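You operate a simulated robot arm through the tools that you are given. There is no shell and no other tool. Be economical: measure what you need, move in short steps, check, and stop when the job is done.

Carry out the task below with a simulated robot arm. There is one attempt and no reset: what you move stays moved.

TASK
Finish the half-pressed tile, set it on the turntable and lock the turntable.
Fine: push the slide back in.
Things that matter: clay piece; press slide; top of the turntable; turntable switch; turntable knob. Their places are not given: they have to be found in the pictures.

It is judged by the outcome, as a careful person would: the job done as asked, and still so three seconds after it is handed in. It fails if anything else is knocked over, pushed out of place, dropped, spilled or broken.

THE ROBOT
A 6-joint arm with a two-finger parallel gripper, fixed in place. Base frame: the origin is at the foot of the arm, x ahead of it, y to its left, z up; the work surface is at about z = 0.72. Lengths are in m, angles in degrees, forces in N, time in s.
With the tool pointing down near the work surface it reaches from about 0.26 to 0.66 m from the base axis. Its first joint turns from -66.0 to 66.0 degrees. Payload 2.9 kg.
Tool frame: the origin (TCP) lies between the finger pads and is the grasp point; the fingertips stand 0.03 m ahead of it; z points along the fingers, y is the line along which they close. The gripper opens to 0.11 m. The fingers are 0.02 m wide and 0.01 m thick; the gripper's body (0.048 by 0.112 m) begins 0.055 m behind the TCP.
Orientation is that of the tool frame in the base frame, as a unit quaternion [x, y, z, w]. With the fingers straight down and closing along the base's y, the tool's x points along the base's -x, its y along +y and its z along -z.

THE INTERFACE
- The arm moves only by the tool send_rows. Its argument "commands" is a list of rows, each an object (a shift or turn left out is 0, a gripper value left out holds the last) with "angular": the turn, a rotation vector about the base's x, y, z in degrees, a list of three; "xyz": the shift along the base's x, y, z in m, a list of three; "grip": the finger opening in m, from 0 to 0.11. In form: [{"angular": [ax, ay, az], "xyz": [tx, ty, tz], "grip": grip}, ...]. A call has 1 to 8 rows; each row shifts and turns the commanded pose from where the row before left it. A row lasts 0.2 s, in which the tool goes at most 0.05 m and 8.6 degrees; a call with a longer step from one row to the next is refused whole, and so is a gripper value outside its range. A pose out of reach is approached as far as the arm can. The call stops where the force on the tool passes 40 N (or 10 N more than at its start, if that is more) or the arm is blocked; 0.2 s more then pass. The fingers move at their own pace (about 0.108 m/s each) and stop on an object; they squeeze with about 36 N. The grip force told is the motor's: it shows also when the fingers shut on nothing. Time passes only in rows, and 0.2 s behind the last, so rows that do not move let the fingers close. It gives the time, the measured TCP pose, the force on the tool (base axes), the opening and the grip force at its end, in the units of the frame above (readings bear some noise), and new pictures: "views" is both (left out), scene, wrist or none.
- Cameras (640 x 400 px; columns grow to the right, rows downward): "scene" is fixed at [0.0395, 0.4123, 1.3936]; the picture's right is [-0.97, -0.23, 0.00], its down [-0.11, 0.47, -0.88] and it looks along [0.20, -0.85, -0.48] (base axes); focal length 371 px, centre (320, 200). "wrist" rides on the gripper at [-0.036, 0, -0.057] in the tool frame; the picture's right is [0.00, -1.00, 0.00], its down [0.97, 0.00, -0.24] and it looks along [0.24, 0.00, 0.97] (tool axes); focal length 218 px, centre (320, 200).
- point_at(camera, pixels): for up to 12 pixels [column, row] of the newest picture of that camera ("zoom" is the newest enlarged one), the place [x, y, z] in the base frame of the surface seen there, good to about 0.002 m. No time passes.
- zoom(camera, box): a new picture of the part [left, top, right, bottom] of that camera's present view, enlarged. No time passes.
- sign_off(): hands the job in; it is judged then, once.

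Work in short steps. Measure before you move; look again where a grasp or a placing could have gone wrong, and mend it. You have 80 turns and 120 pictures in all, those below and enlarged ones among them. Open the gripper and draw the arm clear of the work before you hand the job in, unless the task says otherwise; then end with one line.

The tools are called after ">>>" as a command line: name --argument value ..., lists and objects as JSON in quotes. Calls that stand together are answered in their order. send_rows: Moves the arm, as the interface text tells. Its arguments: {"type":"object","properties":{"commands":{"type":"array"},"views":{"type":"string","enum":["both","scene","wrist","none"]}},"required":["commands"]} The other tools are called the same way: point_at (camera, pixels) gives the place of the surface under pixels of a picture; zoom (camera, box) takes an enlarged picture of a part of a camera's view; sign_off () hands the job in.

At the start:

```text
time: 0.0
eef_pos: [0.2203, -0.2776, 1.1581]
tool_rot: [0.001, 1.0, 0.001, 0.0]
wrist_force: [0.2, -0.2, 0.0]
width: 0.1101
grasp_force: 0.1
```

scene: 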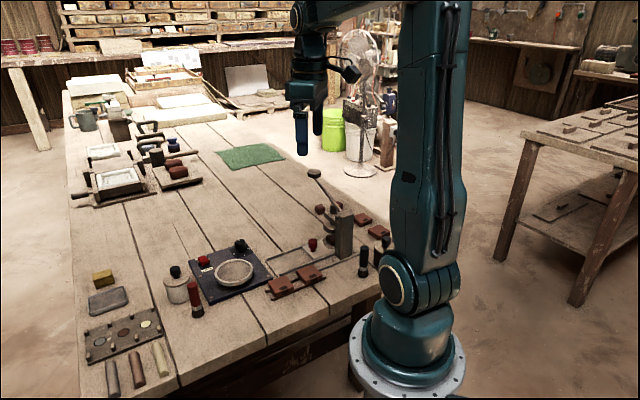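
wrist: 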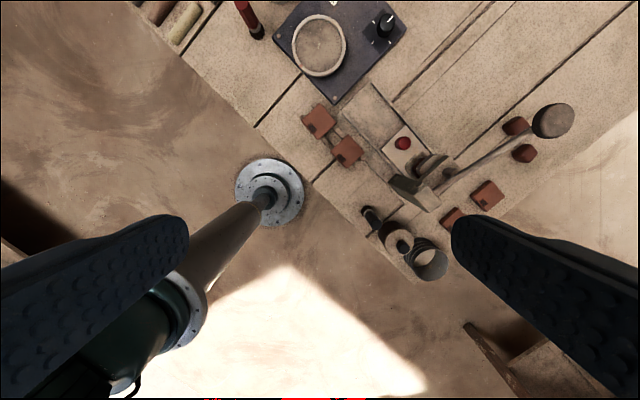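

Let me look closely at the scene, the press and the turntable.

>>> zoom --camera "scene" --box '[250, 160, 410, 300]'

>>> zoom --camera "scene" --box '[150, 220, 350, 330]'

>>> zoom --camera "wrist" --box '[230, 0, 600, 290]'

```text
2.86 times, centred on (330, 230) of scene
```

zoom: 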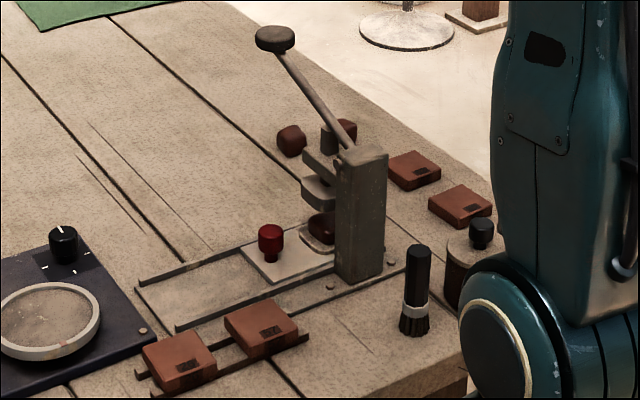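

```text
3.20 times, centred on (250, 275) of scene
```

zoom: 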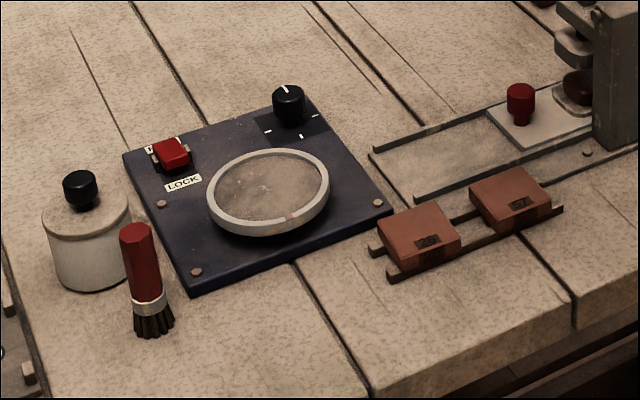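

```text
1.38 times, centred on (415, 145) of wrist
```

zoom: 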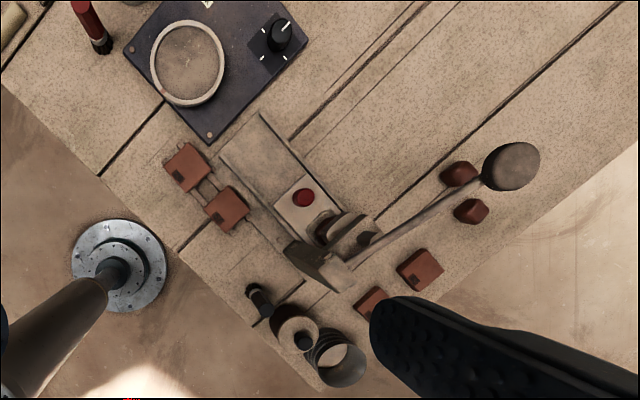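

The slide (red knob) sits near the press with a dark clay piece under the ram, and the lever is raised. I measure these.

>>> zoom --camera "scene" --box '[300, 195, 360, 270]'

>>> point_at --camera "scene" --pixels '[[315, 173], [330, 194], [313, 240], [314, 248], [331, 240], [330, 225], [336, 209], [350, 212], [344, 245], [301, 253], [312, 258], [285, 260]]'

>>> point_at --camera "scene" --pixels '[[233, 272], [203, 260], [203, 266], [240, 242], [240, 252], [207, 277], [252, 272], [235, 262], [192, 270], [230, 288], [216, 272], [282, 284]]'

```text
5.33 times, centred on (330, 232) of scene
```

zoom: 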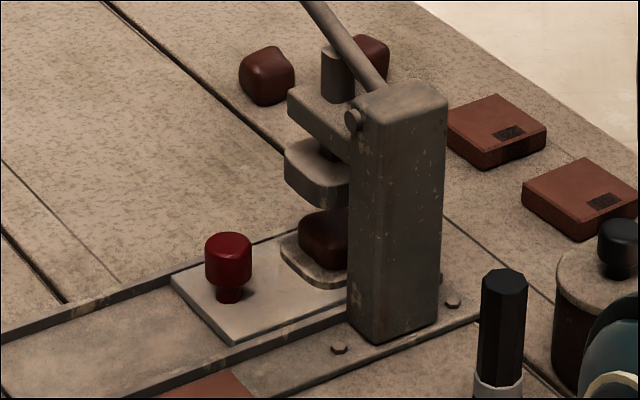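

```text
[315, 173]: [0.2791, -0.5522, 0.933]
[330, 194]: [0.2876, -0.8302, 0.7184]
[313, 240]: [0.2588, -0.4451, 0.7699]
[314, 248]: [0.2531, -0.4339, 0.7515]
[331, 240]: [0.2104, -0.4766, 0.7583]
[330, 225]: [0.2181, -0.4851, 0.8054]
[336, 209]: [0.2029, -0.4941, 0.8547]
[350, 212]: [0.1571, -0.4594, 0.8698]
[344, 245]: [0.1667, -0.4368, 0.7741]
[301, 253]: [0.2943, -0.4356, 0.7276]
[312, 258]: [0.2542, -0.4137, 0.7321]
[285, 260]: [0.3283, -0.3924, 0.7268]
```

```text
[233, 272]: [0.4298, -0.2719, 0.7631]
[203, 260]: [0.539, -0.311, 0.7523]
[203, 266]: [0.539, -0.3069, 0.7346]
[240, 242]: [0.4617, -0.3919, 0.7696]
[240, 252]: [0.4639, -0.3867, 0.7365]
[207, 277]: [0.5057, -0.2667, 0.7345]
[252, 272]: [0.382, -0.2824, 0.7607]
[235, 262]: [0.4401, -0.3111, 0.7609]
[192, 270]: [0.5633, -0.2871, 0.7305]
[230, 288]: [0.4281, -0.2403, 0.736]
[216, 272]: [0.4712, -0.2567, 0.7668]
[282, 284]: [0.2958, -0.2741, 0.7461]
```

I move above the press area to get a better overhead view.

>>> send_rows --commands '[{"xyz": [0.01, -0.045, 0]}, {"xyz": [0.01, -0.045, 0]}, {"xyz": [0.01, -0.045, 0]}, {"xyz": [0.01, -0.02, 0]}]' --views "wrist"

```text
time: 1.0
eef_pos: [0.26, -0.4347, 1.1592]
tool_rot: [0.001, 1.0, 0.0, 0.0]
wrist_force: [0.3, -0.3, 0.7]
width: 0.11
grasp_force: 0.0
```

wrist: 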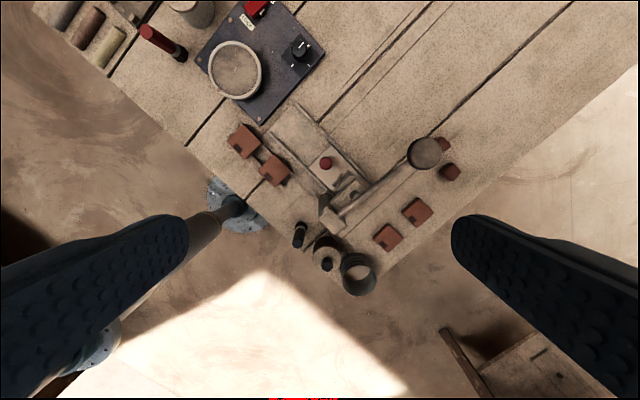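

>>> zoom --camera "wrist" --box '[250, 90, 470, 250]'

>>> zoom --camera "wrist" --box '[190, 0, 350, 130]'

>>> point_at --camera "wrist" --pixels '[[423, 154], [412, 147], [400, 170], [370, 192], [345, 211], [335, 222], [330, 200], [326, 163], [303, 103], [271, 130], [236, 70], [256, 10]]'

```text
2.50 times, centred on (360, 170) of wrist
```

zoom: 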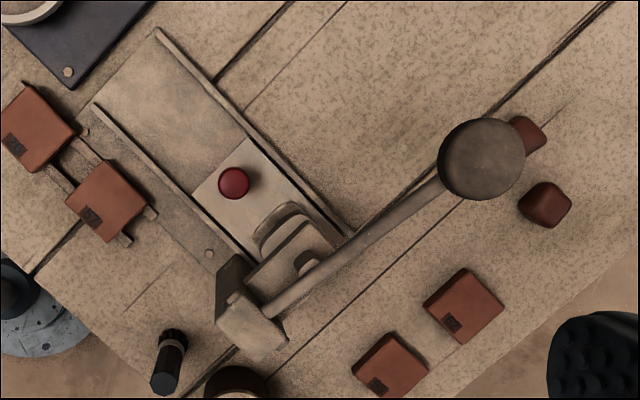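

```text
3.08 times, centred on (270, 65) of wrist
```

zoom: 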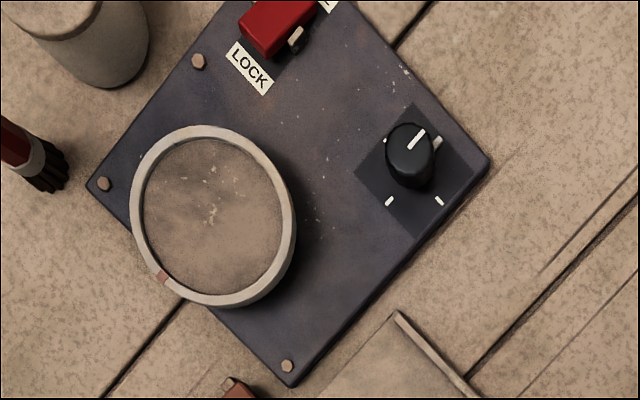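

```text
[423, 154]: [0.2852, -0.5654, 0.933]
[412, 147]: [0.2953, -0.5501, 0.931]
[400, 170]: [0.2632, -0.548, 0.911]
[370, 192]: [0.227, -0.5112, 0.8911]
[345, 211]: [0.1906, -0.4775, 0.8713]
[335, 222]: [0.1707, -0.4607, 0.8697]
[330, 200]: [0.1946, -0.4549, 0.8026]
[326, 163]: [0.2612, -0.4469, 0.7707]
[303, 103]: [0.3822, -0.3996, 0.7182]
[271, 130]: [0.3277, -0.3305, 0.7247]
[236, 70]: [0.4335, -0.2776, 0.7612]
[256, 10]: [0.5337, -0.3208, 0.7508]
```

The lever pad is at about (0.282,-0.562,0.933), its pivot at about (0.173,-0.465,0.865). I close the fingers and go over the pad.

>>> send_rows --commands '[{"xyz": [0.005, -0.04, -0.02], "grip": 0}, {"xyz": [0.005, -0.04, -0.02]}, {"xyz": [0.005, -0.045, -0.02]}, {"xyz": [0.004, 0, -0.04]}, {"xyz": [0, 0, -0.04]}, {"xyz": [0, 0, -0.02]}]' --views "both"

```text
time: 2.4
eef_pos: [0.2809, -0.5585, 0.9989]
tool_rot: [-0.001, 1.0, 0.0, 0.0]
wrist_force: [-0.2, 0.1, 0.5]
width: 0.0
grasp_force: 36.1
```

scene: 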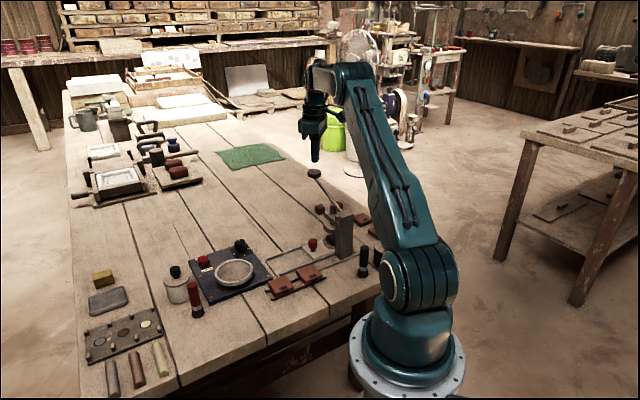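
wrist: 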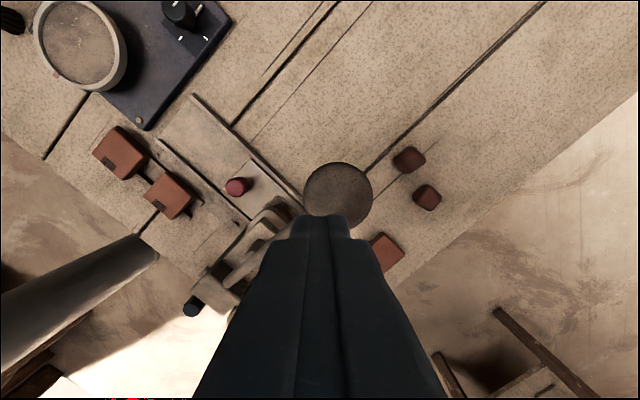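

>>> point_at --camera "wrist" --pixels '[[338, 166], [306, 190], [370, 190], [338, 190], [338, 212]]'

>>> send_rows --commands '[{"xyz": [0.002, -0.003, -0.02]}, {"xyz": [0, 0, -0.01]}, {"xyz": [0.0, 0, -0.01]}]' --views "scene"

```text
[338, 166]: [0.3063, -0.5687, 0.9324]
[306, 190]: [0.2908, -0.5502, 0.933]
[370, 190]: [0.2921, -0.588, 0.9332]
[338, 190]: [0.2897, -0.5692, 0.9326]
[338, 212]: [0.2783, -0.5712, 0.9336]
```

```text
time: 3.2
eef_pos: [0.2815, -0.5624, 0.9583]
tool_rot: [0.0, 1.0, 0.0, 0.0]
wrist_force: [-0.2, -0.7, 0.2]
width: 0.0
grasp_force: 36.2
```

scene: 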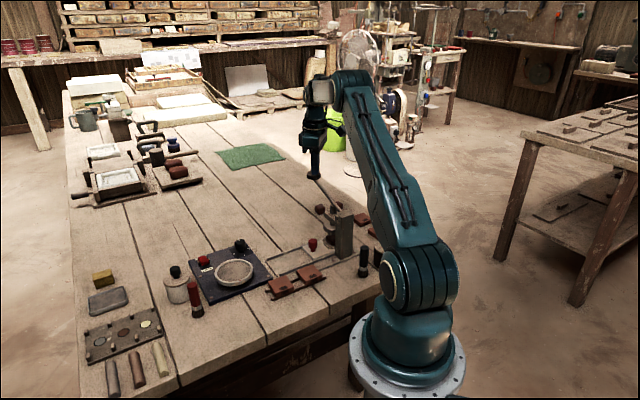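

Contact is light, fingertip about 9 mm inboard of the pad centre. I push down along the arc.

>>> send_rows --commands '[{"xyz": [0.003, -0.003, -0.02]}, {"xyz": [0.003, -0.003, -0.02]}, {"xyz": [0.002, -0.002, -0.02]}]' --views "scene"

>>> zoom --camera "scene" --box '[270, 130, 400, 270]'

```text
time: 4.0
eef_pos: [0.2895, -0.5701, 0.898]
tool_rot: [-0.001, 1.0, 0.0, 0.0]
wrist_force: [0.1, 1.0, 1.5]
width: 0.0
grasp_force: 35.7
```

scene: 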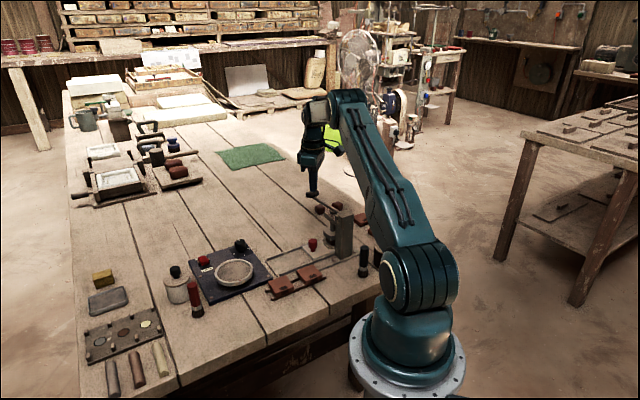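

```text
2.86 times, centred on (335, 200) of scene
```

zoom: 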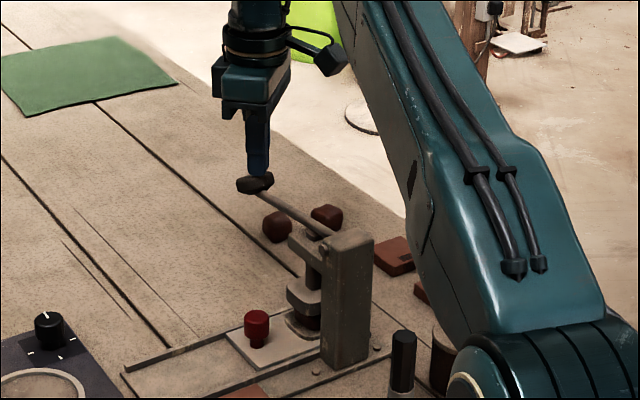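

The lever follows and the ram is descending onto the clay. I keep pushing.

>>> send_rows --commands '[{"xyz": [0.0, 0.0, -0.015]}, {"xyz": [-0.001, 0.001, -0.015]}, {"xyz": [-0.002, 0.002, -0.01]}, {"xyz": [-0.002, 0.002, -0.01]}, {"xyz": [-0.002, 0.002, -0.01]}]' --views "scene"

>>> zoom --camera "scene" --box '[270, 130, 400, 270]'

```text
time: 5.0
eef_pos: [0.288, -0.5667, 0.8628]
tool_rot: [-0.001, 1.0, -0.008, 0.003]
wrist_force: [-3.0, 9.8, 16.5]
width: 0.0
grasp_force: 36.4
stopped in row 4: the force on the tool passed its limit (the readings are from after the stop); the commanded pose is now the measured one
```

scene: 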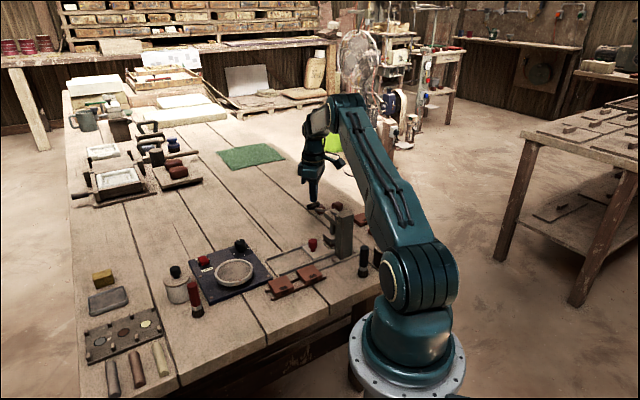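

```text
2.86 times, centred on (335, 200) of scene
```

zoom: 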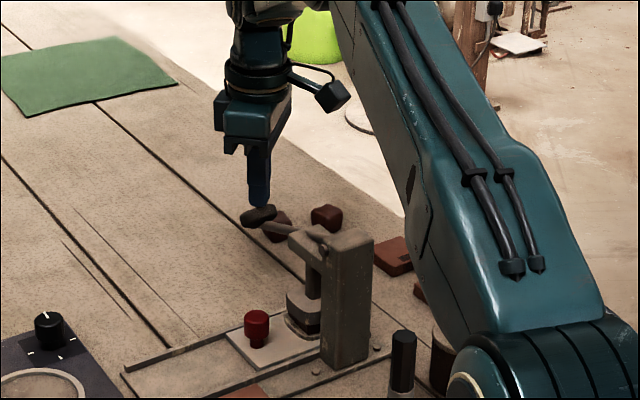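

Force limit reached; the ram looks to be in the dish. I press again gently to check that it is the end stop.

>>> send_rows --commands '[{"xyz": [-0.001, 0.001, -0.006]}, {"xyz": [-0.001, 0.001, -0.006]}, {"xyz": [-0.001, 0.001, -0.006]}, {"xyz": [0, 0, -0.006]}]' --views "none"

>>> zoom --camera "scene" --box '[290, 180, 370, 260]'

```text
time: 5.4
eef_pos: [0.288, -0.5664, 0.8616]
tool_rot: [0.0, 1.0, -0.008, 0.004]
wrist_force: [-4.5, 9.1, 17.1]
width: 0.0
grasp_force: 36.2
stopped in row 1: the force on the tool passed its limit (the readings are from after the stop); the commanded pose is now the measured one
```

```text
5.00 times, centred on (330, 220) of scene
```

zoom: 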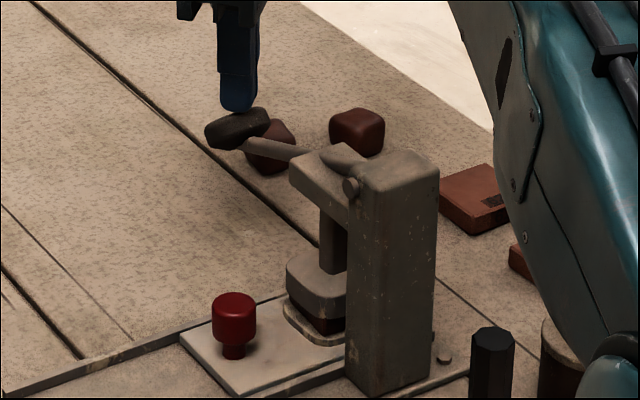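

It may have a little more to go; some clay still shows under the ram. I press in small steps.

>>> send_rows --commands '[{"xyz": [-0.001, 0.001, -0.002]}, {"xyz": [0, 0, -0.001]}, {"xyz": [0, 0, -0.001]}, {"xyz": [0, 0, 0]}, {"xyz": [0, 0, 0]}]' --views "none"

```text
time: 6.2
eef_pos: [0.2877, -0.5675, 0.8624]
tool_rot: [-0.001, 1.0, -0.01, 0.004]
wrist_force: [-4.2, 10.8, 16.1]
width: 0.0
grasp_force: 35.3
stopped in row 4: the force on the tool passed its limit (the readings are from after the stop); the commanded pose is now the measured one
```

It is firmly at its stop (z stays about 0.862). I lift and see whether the lever comes back up.

>>> send_rows --commands '[{"xyz": [0, 0, 0.03]}, {"xyz": [0, 0, 0.04]}, {"xyz": [0, 0, 0.04]}, {"xyz": [0, 0, 0.03]}, {}]' --views "both"

>>> zoom --camera "scene" --box '[290, 160, 380, 260]'

```text
time: 7.4
eef_pos: [0.2926, -0.5664, 1.0011]
tool_rot: [-0.001, 1.0, -0.009, 0.006]
wrist_force: [0.4, -0.4, -0.5]
width: 0.0
grasp_force: 35.9
```

scene: 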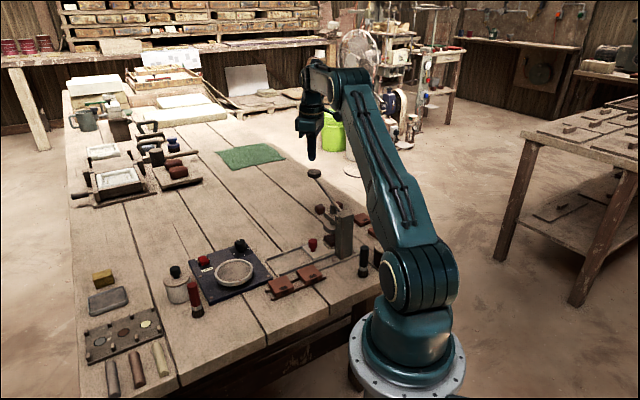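
wrist: 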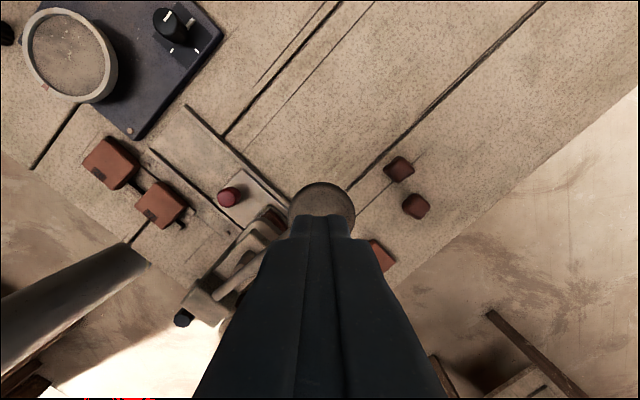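

```text
4.00 times, centred on (335, 210) of scene
```

zoom: 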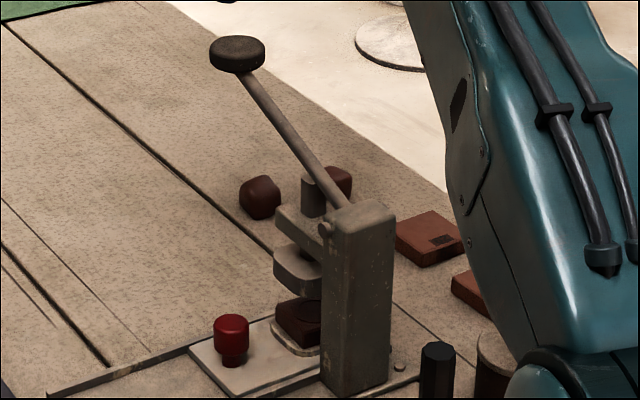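

The lever springs back up and the clay is now a square tile. Now I fly toward the slide knob, turning the tool to +44° so the wrist camera is away from the press.

>>> send_rows --commands '[{"xyz": [0.005, 0.02, 0.0], "angular": [0, 0, 7.4], "grip": 0.06}, {"xyz": [0.01, 0.03, 0], "angular": [0, 0, 7.4]}, {"xyz": [0, 0.04, 0], "angular": [0, 0, 7.4]}, {"xyz": [0, 0.035, 0], "angular": [0, 0, 7.4]}, {"xyz": [-0.01, 0.01, -0.02], "angular": [0, 0, 7.4]}, {"xyz": [-0.01, 0.01, -0.02], "angular": [0, 0, 7.0]}, {}]' --views "both"

```text
time: 9.0
eef_pos: [0.2851, -0.4225, 0.9606]
tool_rot: [-0.376, 0.927, -0.008, 0.009]
wrist_force: [0.5, 0.1, 1.7]
width: 0.0601
grasp_force: 0.1
```

scene: 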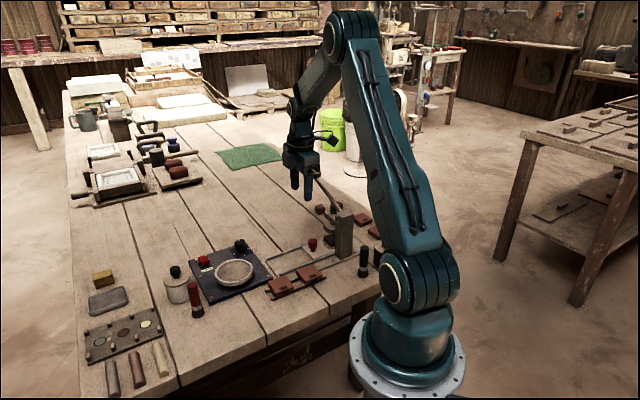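
wrist: 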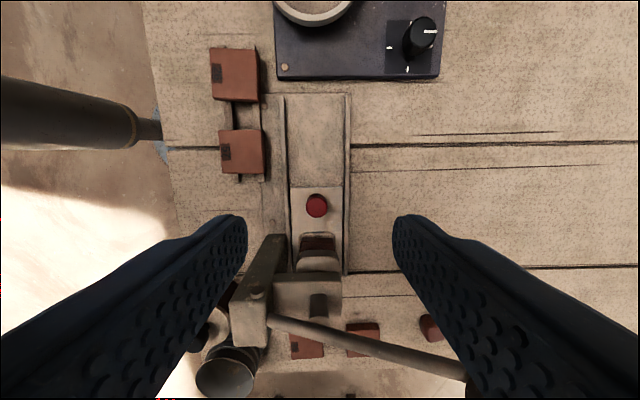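

The view is well aligned with the rails. I measure knob, rails and tile.

>>> zoom --camera "wrist" --box '[240, 80, 400, 300]'

>>> point_at --camera "wrist" --pixels '[[317, 205], [317, 197], [308, 205], [326, 205], [348, 110], [347, 260], [284, 105], [288, 225], [318, 243], [300, 190], [338, 190], [318, 130]]'

```text
1.82 times, centred on (320, 190) of wrist
```

zoom: 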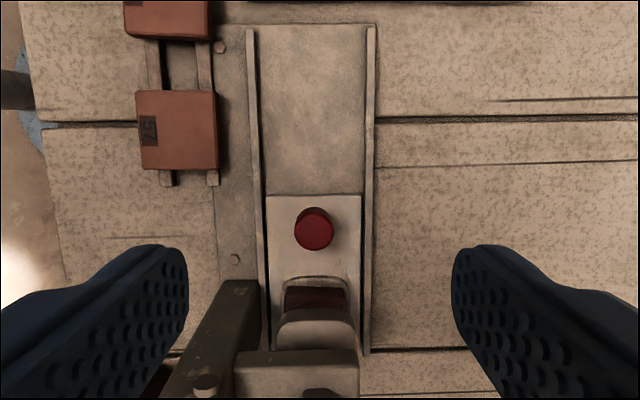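

```text
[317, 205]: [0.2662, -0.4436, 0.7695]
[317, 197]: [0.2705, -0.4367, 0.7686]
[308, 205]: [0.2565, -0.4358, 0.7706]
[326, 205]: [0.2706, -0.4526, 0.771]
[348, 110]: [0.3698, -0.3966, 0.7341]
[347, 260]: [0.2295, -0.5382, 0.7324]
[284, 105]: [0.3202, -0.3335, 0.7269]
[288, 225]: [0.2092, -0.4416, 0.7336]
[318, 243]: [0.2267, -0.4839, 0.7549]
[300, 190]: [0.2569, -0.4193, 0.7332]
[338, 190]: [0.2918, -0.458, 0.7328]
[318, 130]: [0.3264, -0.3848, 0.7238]
```

Knob centre is at (0.263,-0.444), top z 0.770, plate top 0.733, and the slide-out direction is (0.704,0.71). I go over it and descend.

>>> send_rows --commands '[{"xyz": [-0.011, -0.011, -0.03]}, {"xyz": [-0.011, -0.0105, -0.04]}, {"xyz": [0, 0, -0.04]}, {"xyz": [0, 0, -0.04]}, {}]' --views "both"

```text
time: 10.2
eef_pos: [0.2634, -0.4448, 0.8089]
tool_rot: [-0.375, 0.927, -0.007, 0.008]
wrist_force: [0.1, 0.2, 0.0]
width: 0.0601
grasp_force: 0.2
```

scene: 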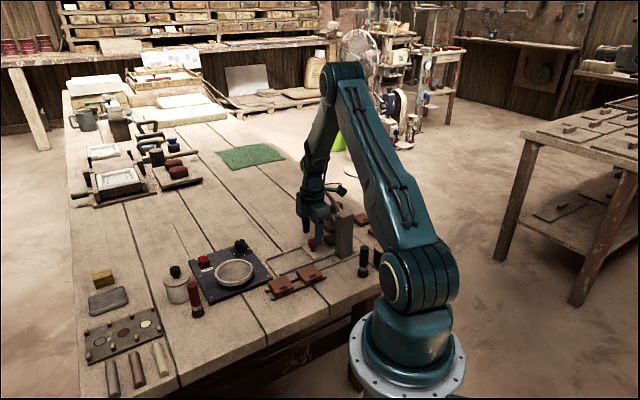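
wrist: 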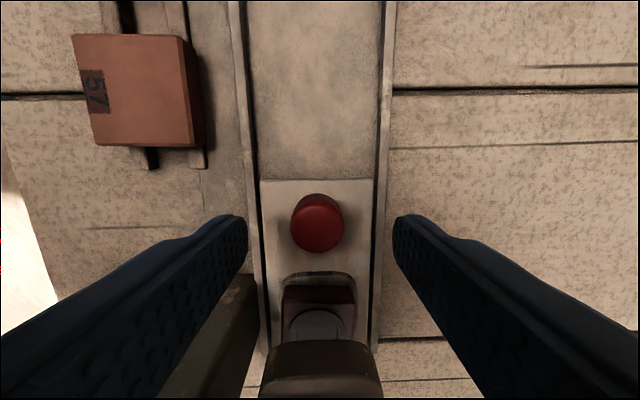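

The knob is centred between the fingers. I descend and close.

>>> send_rows --commands '[{"xyz": [0, 0, -0.02]}, {"xyz": [0, 0, -0.018]}, {"grip": 0.0}, {}, {}]' --views "wrist"

```text
time: 11.4
eef_pos: [0.2607, -0.4464, 0.7721]
tool_rot: [-0.376, 0.927, -0.006, 0.008]
wrist_force: [-5.4, 4.7, 6.6]
width: 0.0257
grasp_force: 45.2
```

wrist: 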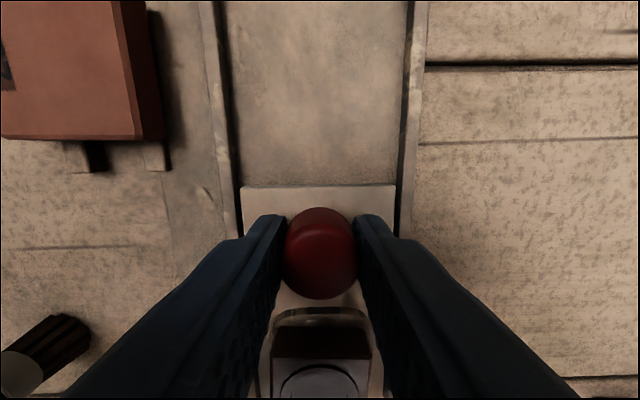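

The knob is gripped (opening 0.0257). I pull the slide out along (0.704,0.71).

>>> send_rows --commands '[{"xyz": [0.0141, 0.0142, 0]}, {"xyz": [0.0141, 0.0142, 0]}, {"xyz": [0.0141, 0.0142, 0]}, {"xyz": [0.0141, 0.0142, 0]}, {}]' --views "both"

```text
time: 12.6
eef_pos: [0.3197, -0.3875, 0.7714]
tool_rot: [-0.375, 0.927, -0.007, 0.009]
wrist_force: [6.4, -5.2, -16.7]
width: 0.0256
grasp_force: 44.9
```

scene: 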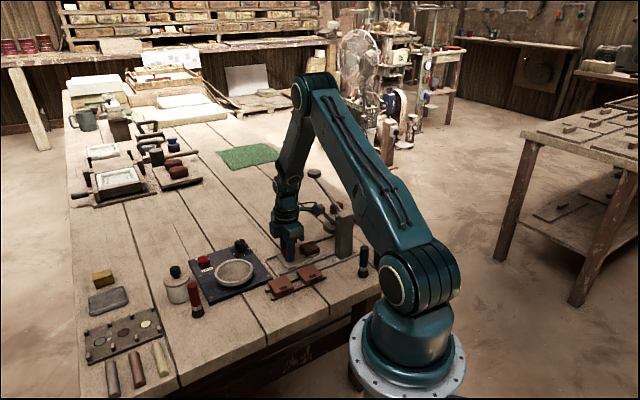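
wrist: 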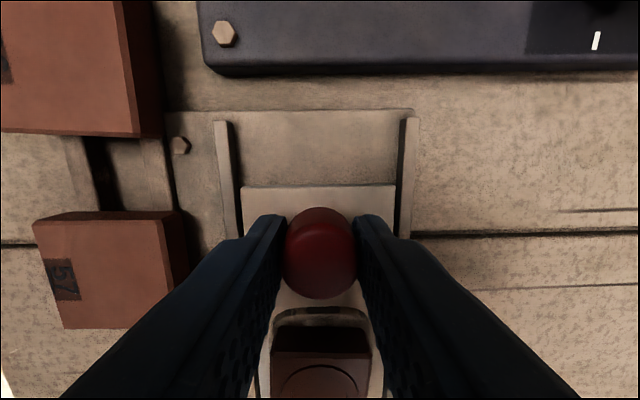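

The slide comes along. I pull on a bit toward the stop.

>>> send_rows --commands '[{"xyz": [0.007, 0.007, 0.001]}, {"xyz": [0.007, 0.007, 0.001]}, {"xyz": [0.004, 0.004, 0]}, {}]' --views "both"

>>> zoom --camera "scene" --box '[250, 180, 380, 290]'

```text
time: 13.3
eef_pos: [0.3351, -0.3722, 0.7731]
tool_rot: [-0.376, 0.927, -0.008, 0.009]
wrist_force: [5.1, -4.7, -6.5]
width: 0.0257
grasp_force: 44.8
stopped in row 3: the force on the tool passed its limit (the readings are from after the stop); the commanded pose is now the measured one
```

scene: 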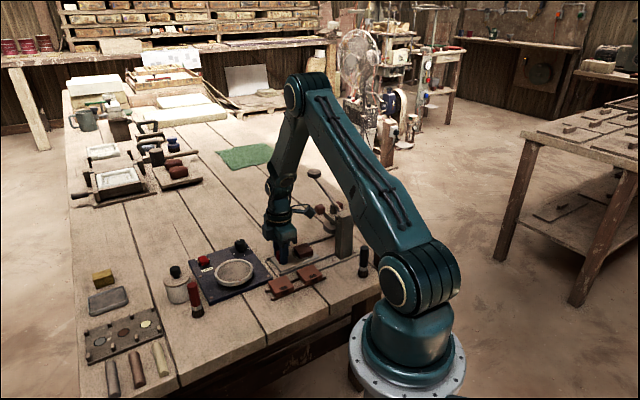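
wrist: 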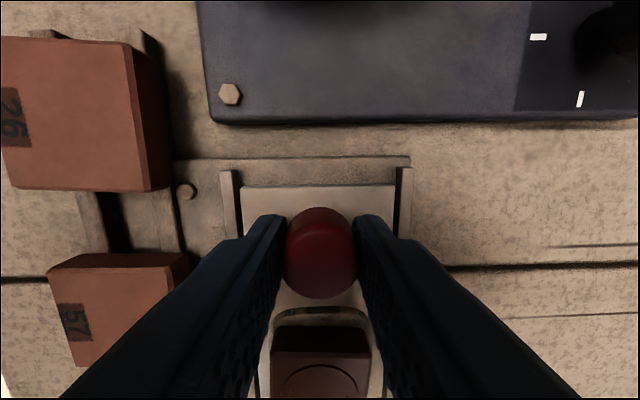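

```text
3.64 times, centred on (315, 235) of scene
```

zoom: 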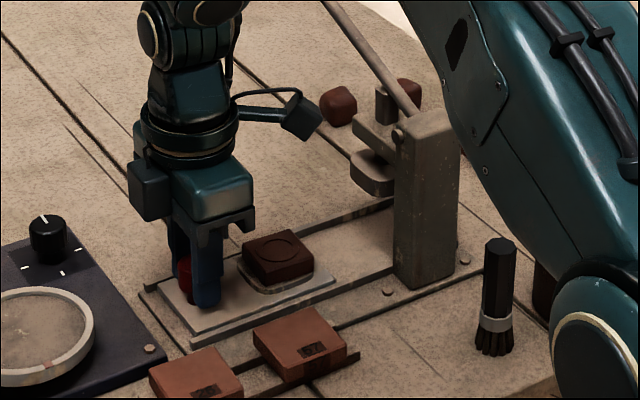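

The slide is at its stop and the tile is clear of the ram. I release the knob and rise to measure the tile.

>>> send_rows --commands '[{"grip": 0.04}, {}, {"xyz": [0, 0, 0.04]}, {"xyz": [0, 0, 0.04]}, {"xyz": [0, 0, 0.03]}, {}]' --views "both"

```text
time: 14.7
eef_pos: [0.3341, -0.372, 0.884]
tool_rot: [-0.375, 0.927, -0.008, 0.009]
wrist_force: [0.1, -0.2, -0.9]
width: 0.0397
grasp_force: 0.1
```

scene: 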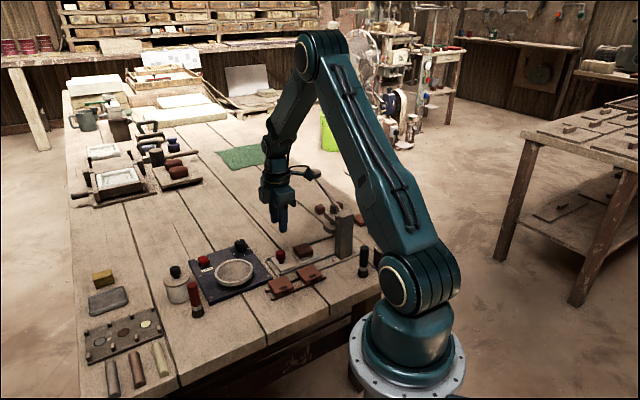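
wrist: 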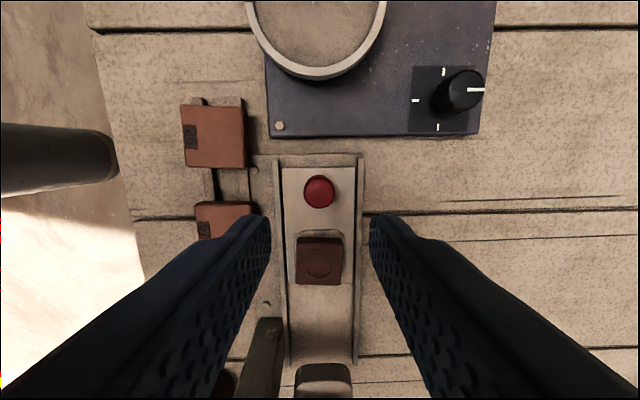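

>>> zoom --camera "wrist" --box '[260, 160, 380, 310]'

>>> point_at --camera "wrist" --pixels '[[319, 260], [299, 260], [340, 260], [319, 241], [319, 280], [319, 190], [290, 260], [351, 260], [282, 215], [225, 160], [319, 300], [356, 180]]'

>>> zoom --camera "scene" --box '[265, 220, 345, 280]'

```text
2.67 times, centred on (320, 235) of wrist
```

zoom: 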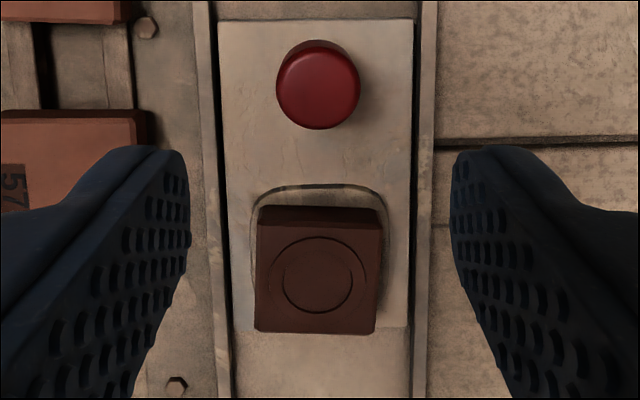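

```text
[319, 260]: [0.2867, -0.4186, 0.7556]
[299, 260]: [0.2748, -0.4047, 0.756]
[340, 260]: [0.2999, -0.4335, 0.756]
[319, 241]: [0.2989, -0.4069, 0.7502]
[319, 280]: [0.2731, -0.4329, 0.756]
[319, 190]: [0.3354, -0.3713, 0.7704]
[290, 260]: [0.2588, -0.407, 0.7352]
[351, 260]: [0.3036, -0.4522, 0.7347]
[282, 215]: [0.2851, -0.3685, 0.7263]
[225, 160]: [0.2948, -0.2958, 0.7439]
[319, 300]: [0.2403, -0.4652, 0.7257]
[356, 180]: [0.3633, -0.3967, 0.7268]
```

```text
6.67 times, centred on (305, 250) of scene
```

zoom: 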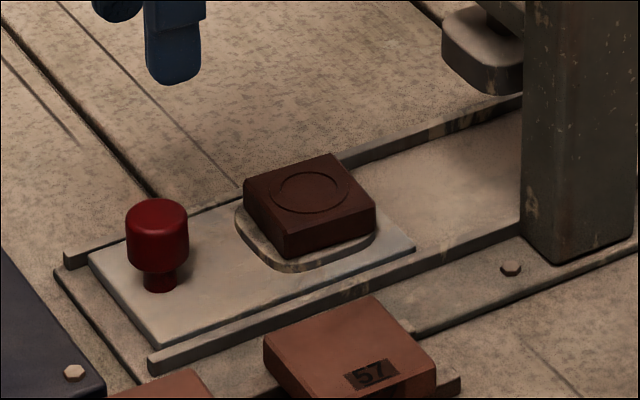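

Tile top centre is about (0.2833,-0.4222), z 0.737–0.756, about 4 cm wide. I go over it and descend in the same orientation.

>>> send_rows --commands '[{"xyz": [-0.025, -0.025, 0], "grip": 0.062}, {"xyz": [-0.0253, -0.0252, 0]}, {"xyz": [0, 0, -0.04]}, {"xyz": [0, 0, -0.03]}, {}]' --views "both"

```text
time: 15.9
eef_pos: [0.2848, -0.4228, 0.8142]
tool_rot: [-0.377, 0.926, -0.008, 0.01]
wrist_force: [0.3, 0.5, -1.1]
width: 0.062
grasp_force: 0.1
```

scene: 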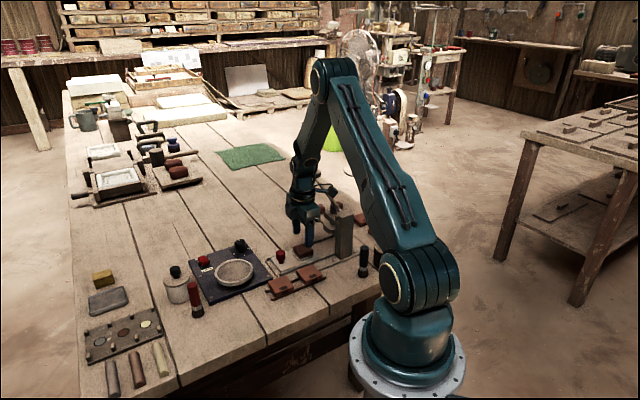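
wrist: 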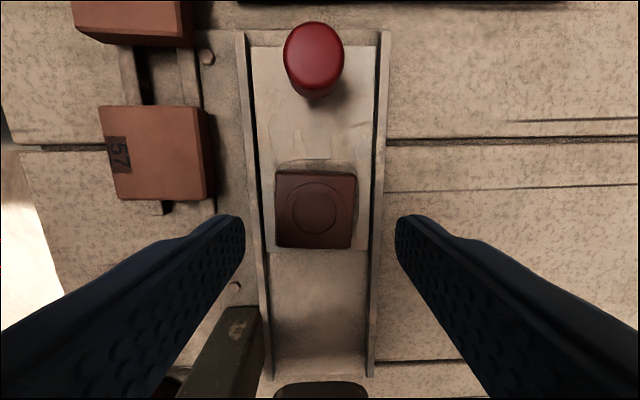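

Tile is centred about 2.5 mm left. I correct, descend to TCP z≈0.768 and close.

>>> send_rows --commands '[{"xyz": [-0.0018, 0.0018, -0.02]}, {"xyz": [0, 0, -0.016]}, {"xyz": [0, 0, -0.009]}, {}, {"grip": 0.0}, {}, {}]' --views "both"

```text
time: 17.2
eef_pos: [0.281, -0.4198, 0.7705]
tool_rot: [-0.375, 0.927, -0.006, 0.008]
wrist_force: [-4.3, 4.5, 14.2]
width: 0.0432
grasp_force: 36.2
stopped in row 6: the force on the tool passed its limit (the readings are from after the stop); the commanded pose is now the measured one
```

scene: 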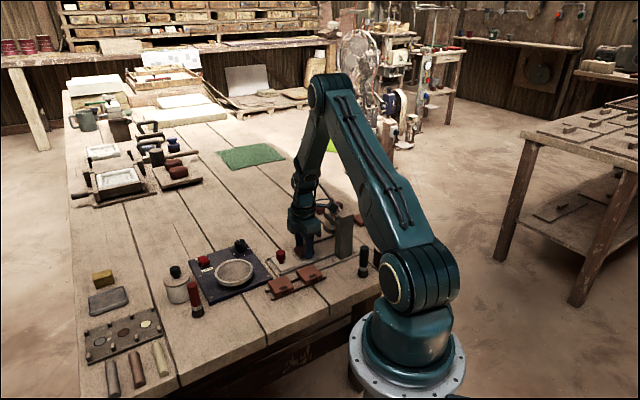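
wrist: 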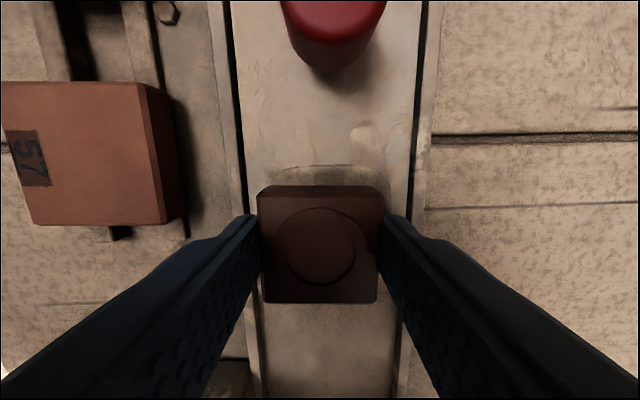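

Gripped at 0.043. I lift gently.

>>> send_rows --commands '[{"xyz": [0, 0, 0.01], "grip": 0}, {"xyz": [0, 0, 0.02]}, {"xyz": [0, 0, 0.04]}, {"xyz": [0, 0, 0.04]}, {}]' --views "both"

>>> zoom --camera "scene" --box '[260, 170, 380, 280]'

```text
time: 18.4
eef_pos: [0.2806, -0.4204, 0.8797]
tool_rot: [-0.375, 0.927, -0.005, 0.007]
wrist_force: [0.2, 0.5, -0.6]
width: 0.0
grasp_force: 35.5
```

scene: 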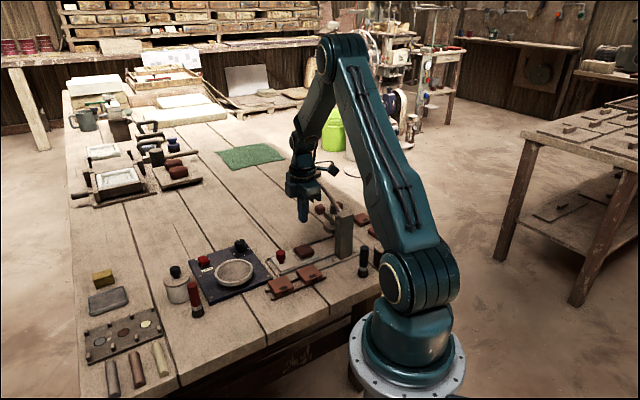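
wrist: 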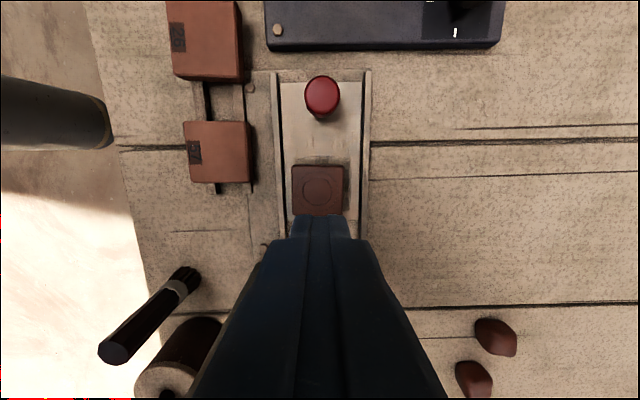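

```text
3.64 times, centred on (320, 225) of scene
```

zoom: 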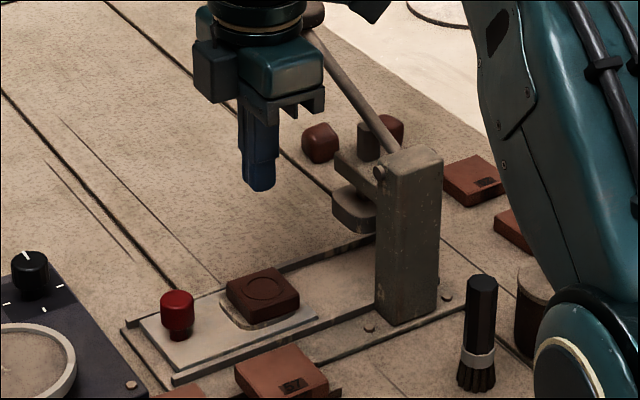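

The grasp slipped off; the tile still sits in its dish. I measure it afresh.

>>> zoom --camera "wrist" --box '[260, 140, 380, 240]'

>>> point_at --camera "wrist" --pixels '[[318, 190], [295, 190], [341, 190], [318, 172], [318, 163], [288, 190], [347, 190], [346, 210], [289, 205], [318, 159]]'

>>> point_at --camera "scene" --pixels '[[308, 256], [309, 258], [310, 260], [305, 257], [311, 261], [340, 256]]'

>>> zoom --camera "scene" --box '[280, 230, 340, 275]'

```text
4.00 times, centred on (320, 190) of wrist
```

zoom: 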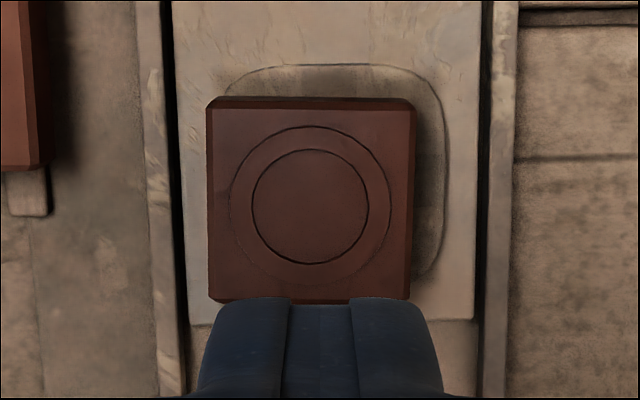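

```text
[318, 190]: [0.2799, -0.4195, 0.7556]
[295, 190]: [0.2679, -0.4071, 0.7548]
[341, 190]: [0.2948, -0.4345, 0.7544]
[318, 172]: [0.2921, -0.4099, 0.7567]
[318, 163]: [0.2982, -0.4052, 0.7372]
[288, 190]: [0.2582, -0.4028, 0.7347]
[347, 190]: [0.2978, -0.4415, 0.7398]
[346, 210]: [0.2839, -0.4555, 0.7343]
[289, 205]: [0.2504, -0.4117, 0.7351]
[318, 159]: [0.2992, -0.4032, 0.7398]
```

```text
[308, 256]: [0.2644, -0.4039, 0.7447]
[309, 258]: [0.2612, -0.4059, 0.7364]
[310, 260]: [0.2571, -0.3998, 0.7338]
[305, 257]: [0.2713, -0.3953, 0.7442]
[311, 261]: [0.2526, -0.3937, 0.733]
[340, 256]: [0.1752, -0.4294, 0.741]
```

```text
8.89 times, centred on (310, 252) of scene
```

zoom: 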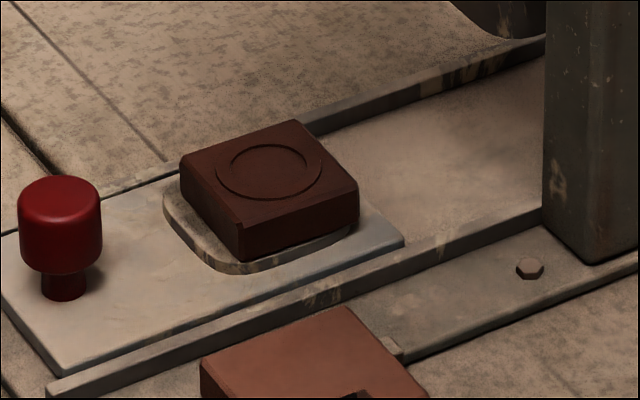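

The tile is square, centred at about (0.2797,-0.4198), still in the dish. I retry with a lower tip, checking forces before closing.

>>> send_rows --commands '[{"grip": 0.062}, {"xyz": [-0.001, 0.0005, -0.03]}, {"xyz": [0, 0, -0.03]}, {"xyz": [0, 0, -0.03]}, {"xyz": [0, 0, -0.015]}, {"xyz": [0, 0, -0.006]}, {}]' --views "wrist"

```text
time: 20.0
eef_pos: [0.2796, -0.4192, 0.7707]
tool_rot: [-0.375, 0.927, -0.006, 0.007]
wrist_force: [4.1, 3.1, 10.4]
width: 0.0619
grasp_force: 0.0
```

wrist: 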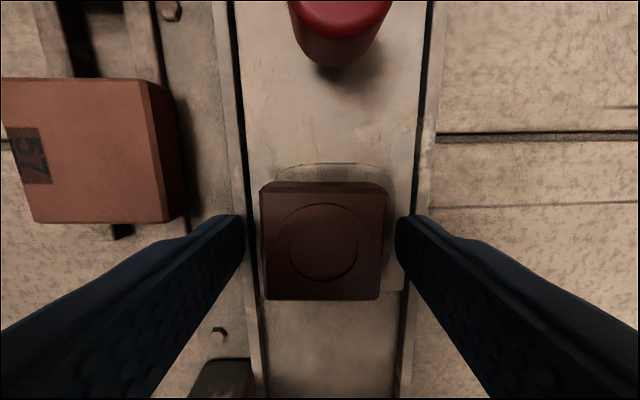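

The tips rest on the rails (10 N up). I lift 2 mm, close with time to settle, and check.

>>> send_rows --commands '[{"xyz": [0, 0, 0.004]}, {"grip": 0.0}, {}, {}, {}]' --views "wrist"

```text
time: 21.2
eef_pos: [0.278, -0.419, 0.7731]
tool_rot: [-0.375, 0.927, -0.005, 0.007]
wrist_force: [0.6, -0.1, -0.3]
width: 0.0431
grasp_force: 35.6
```

wrist: 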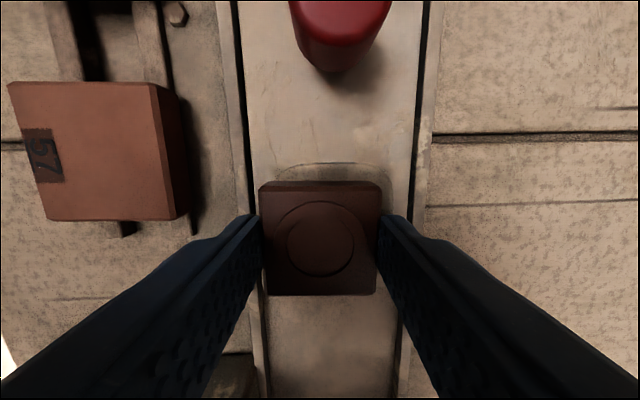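

Now a stable squeeze of 36 N with no side load. I lift slowly.

>>> send_rows --commands '[{"xyz": [0, 0, 0.004]}, {"xyz": [0, 0, 0.005]}, {"xyz": [0, 0, 0.008]}, {}]' --views "wrist"

```text
time: 22.2
eef_pos: [0.2819, -0.4193, 0.7917]
tool_rot: [-0.376, 0.927, -0.005, 0.007]
wrist_force: [0.8, -0.3, -0.8]
width: 0.0427
grasp_force: 36.2
```

wrist: 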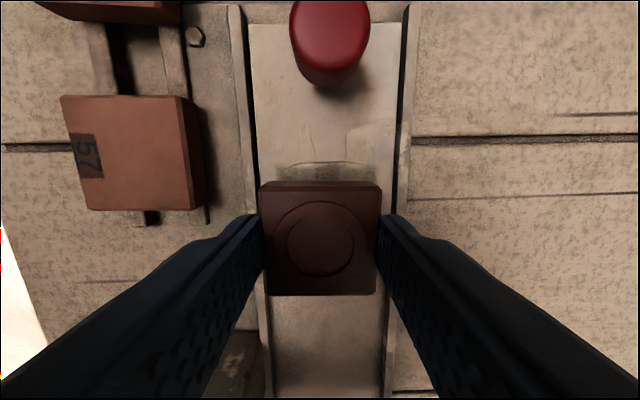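

The tile is held. I lift and carry it toward the turntable.

>>> send_rows --commands '[{"xyz": [0, 0, 0.03]}, {"xyz": [0, 0, 0.04]}, {"xyz": [0.02, 0.02, 0.02]}, {"xyz": [0.025, 0.025, 0]}, {"xyz": [0.025, 0.02, 0]}, {}]' --views "both"

>>> zoom --camera "scene" --box '[180, 190, 340, 300]'

```text
time: 23.6
eef_pos: [0.3478, -0.352, 0.8794]
tool_rot: [-0.374, 0.927, -0.005, 0.007]
wrist_force: [0.5, 0.6, -1.2]
width: 0.0428
grasp_force: 35.7
```

scene: 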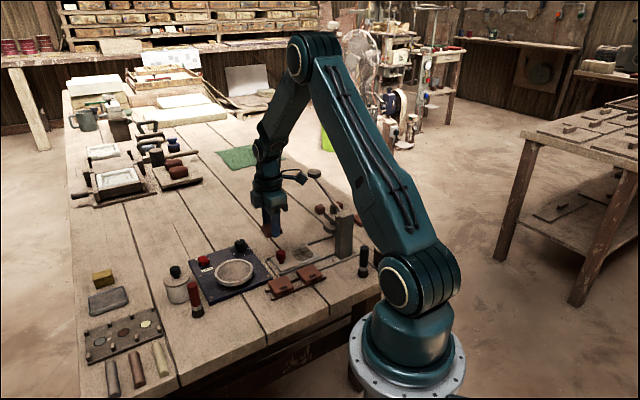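
wrist: 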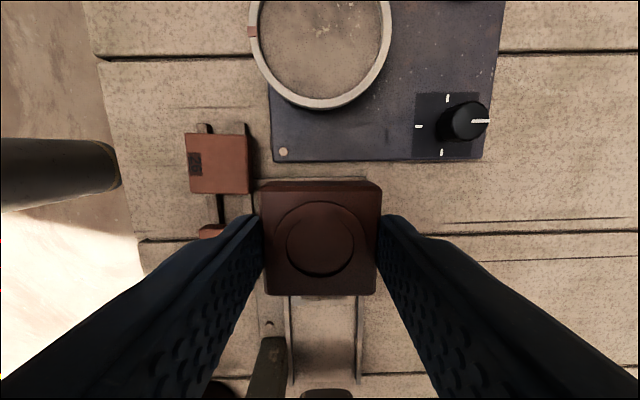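

```text
3.64 times, centred on (260, 245) of scene
```

zoom: 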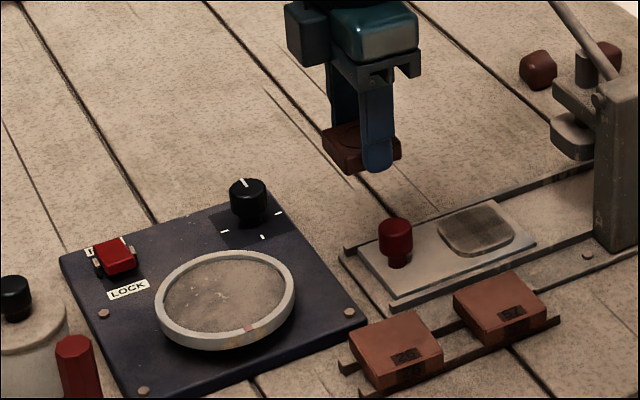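

The turntable mark hasn't moved, so it's not spinning. I measure its centre, rim and surface heights.

>>> point_at --camera "zoom" --pixels '[[160, 300], [291, 280], [228, 255], [218, 338], [172, 303], [280, 283], [225, 265], [222, 327], [225, 295], [113, 257], [113, 246], [128, 289]]'

>>> point_at --camera "scene" --pixels '[[268, 237], [270, 231], [276, 226]]'

```text
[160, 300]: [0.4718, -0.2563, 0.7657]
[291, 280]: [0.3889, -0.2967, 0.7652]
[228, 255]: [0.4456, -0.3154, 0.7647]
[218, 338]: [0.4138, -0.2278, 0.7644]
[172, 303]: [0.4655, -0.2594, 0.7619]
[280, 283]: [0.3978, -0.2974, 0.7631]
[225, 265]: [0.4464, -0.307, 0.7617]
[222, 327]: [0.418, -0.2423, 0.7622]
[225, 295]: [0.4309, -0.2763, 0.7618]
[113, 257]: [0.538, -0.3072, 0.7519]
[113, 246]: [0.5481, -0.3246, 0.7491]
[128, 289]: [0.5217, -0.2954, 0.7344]
```

```text
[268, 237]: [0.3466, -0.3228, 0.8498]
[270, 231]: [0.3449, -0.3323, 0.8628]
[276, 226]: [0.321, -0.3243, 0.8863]
```

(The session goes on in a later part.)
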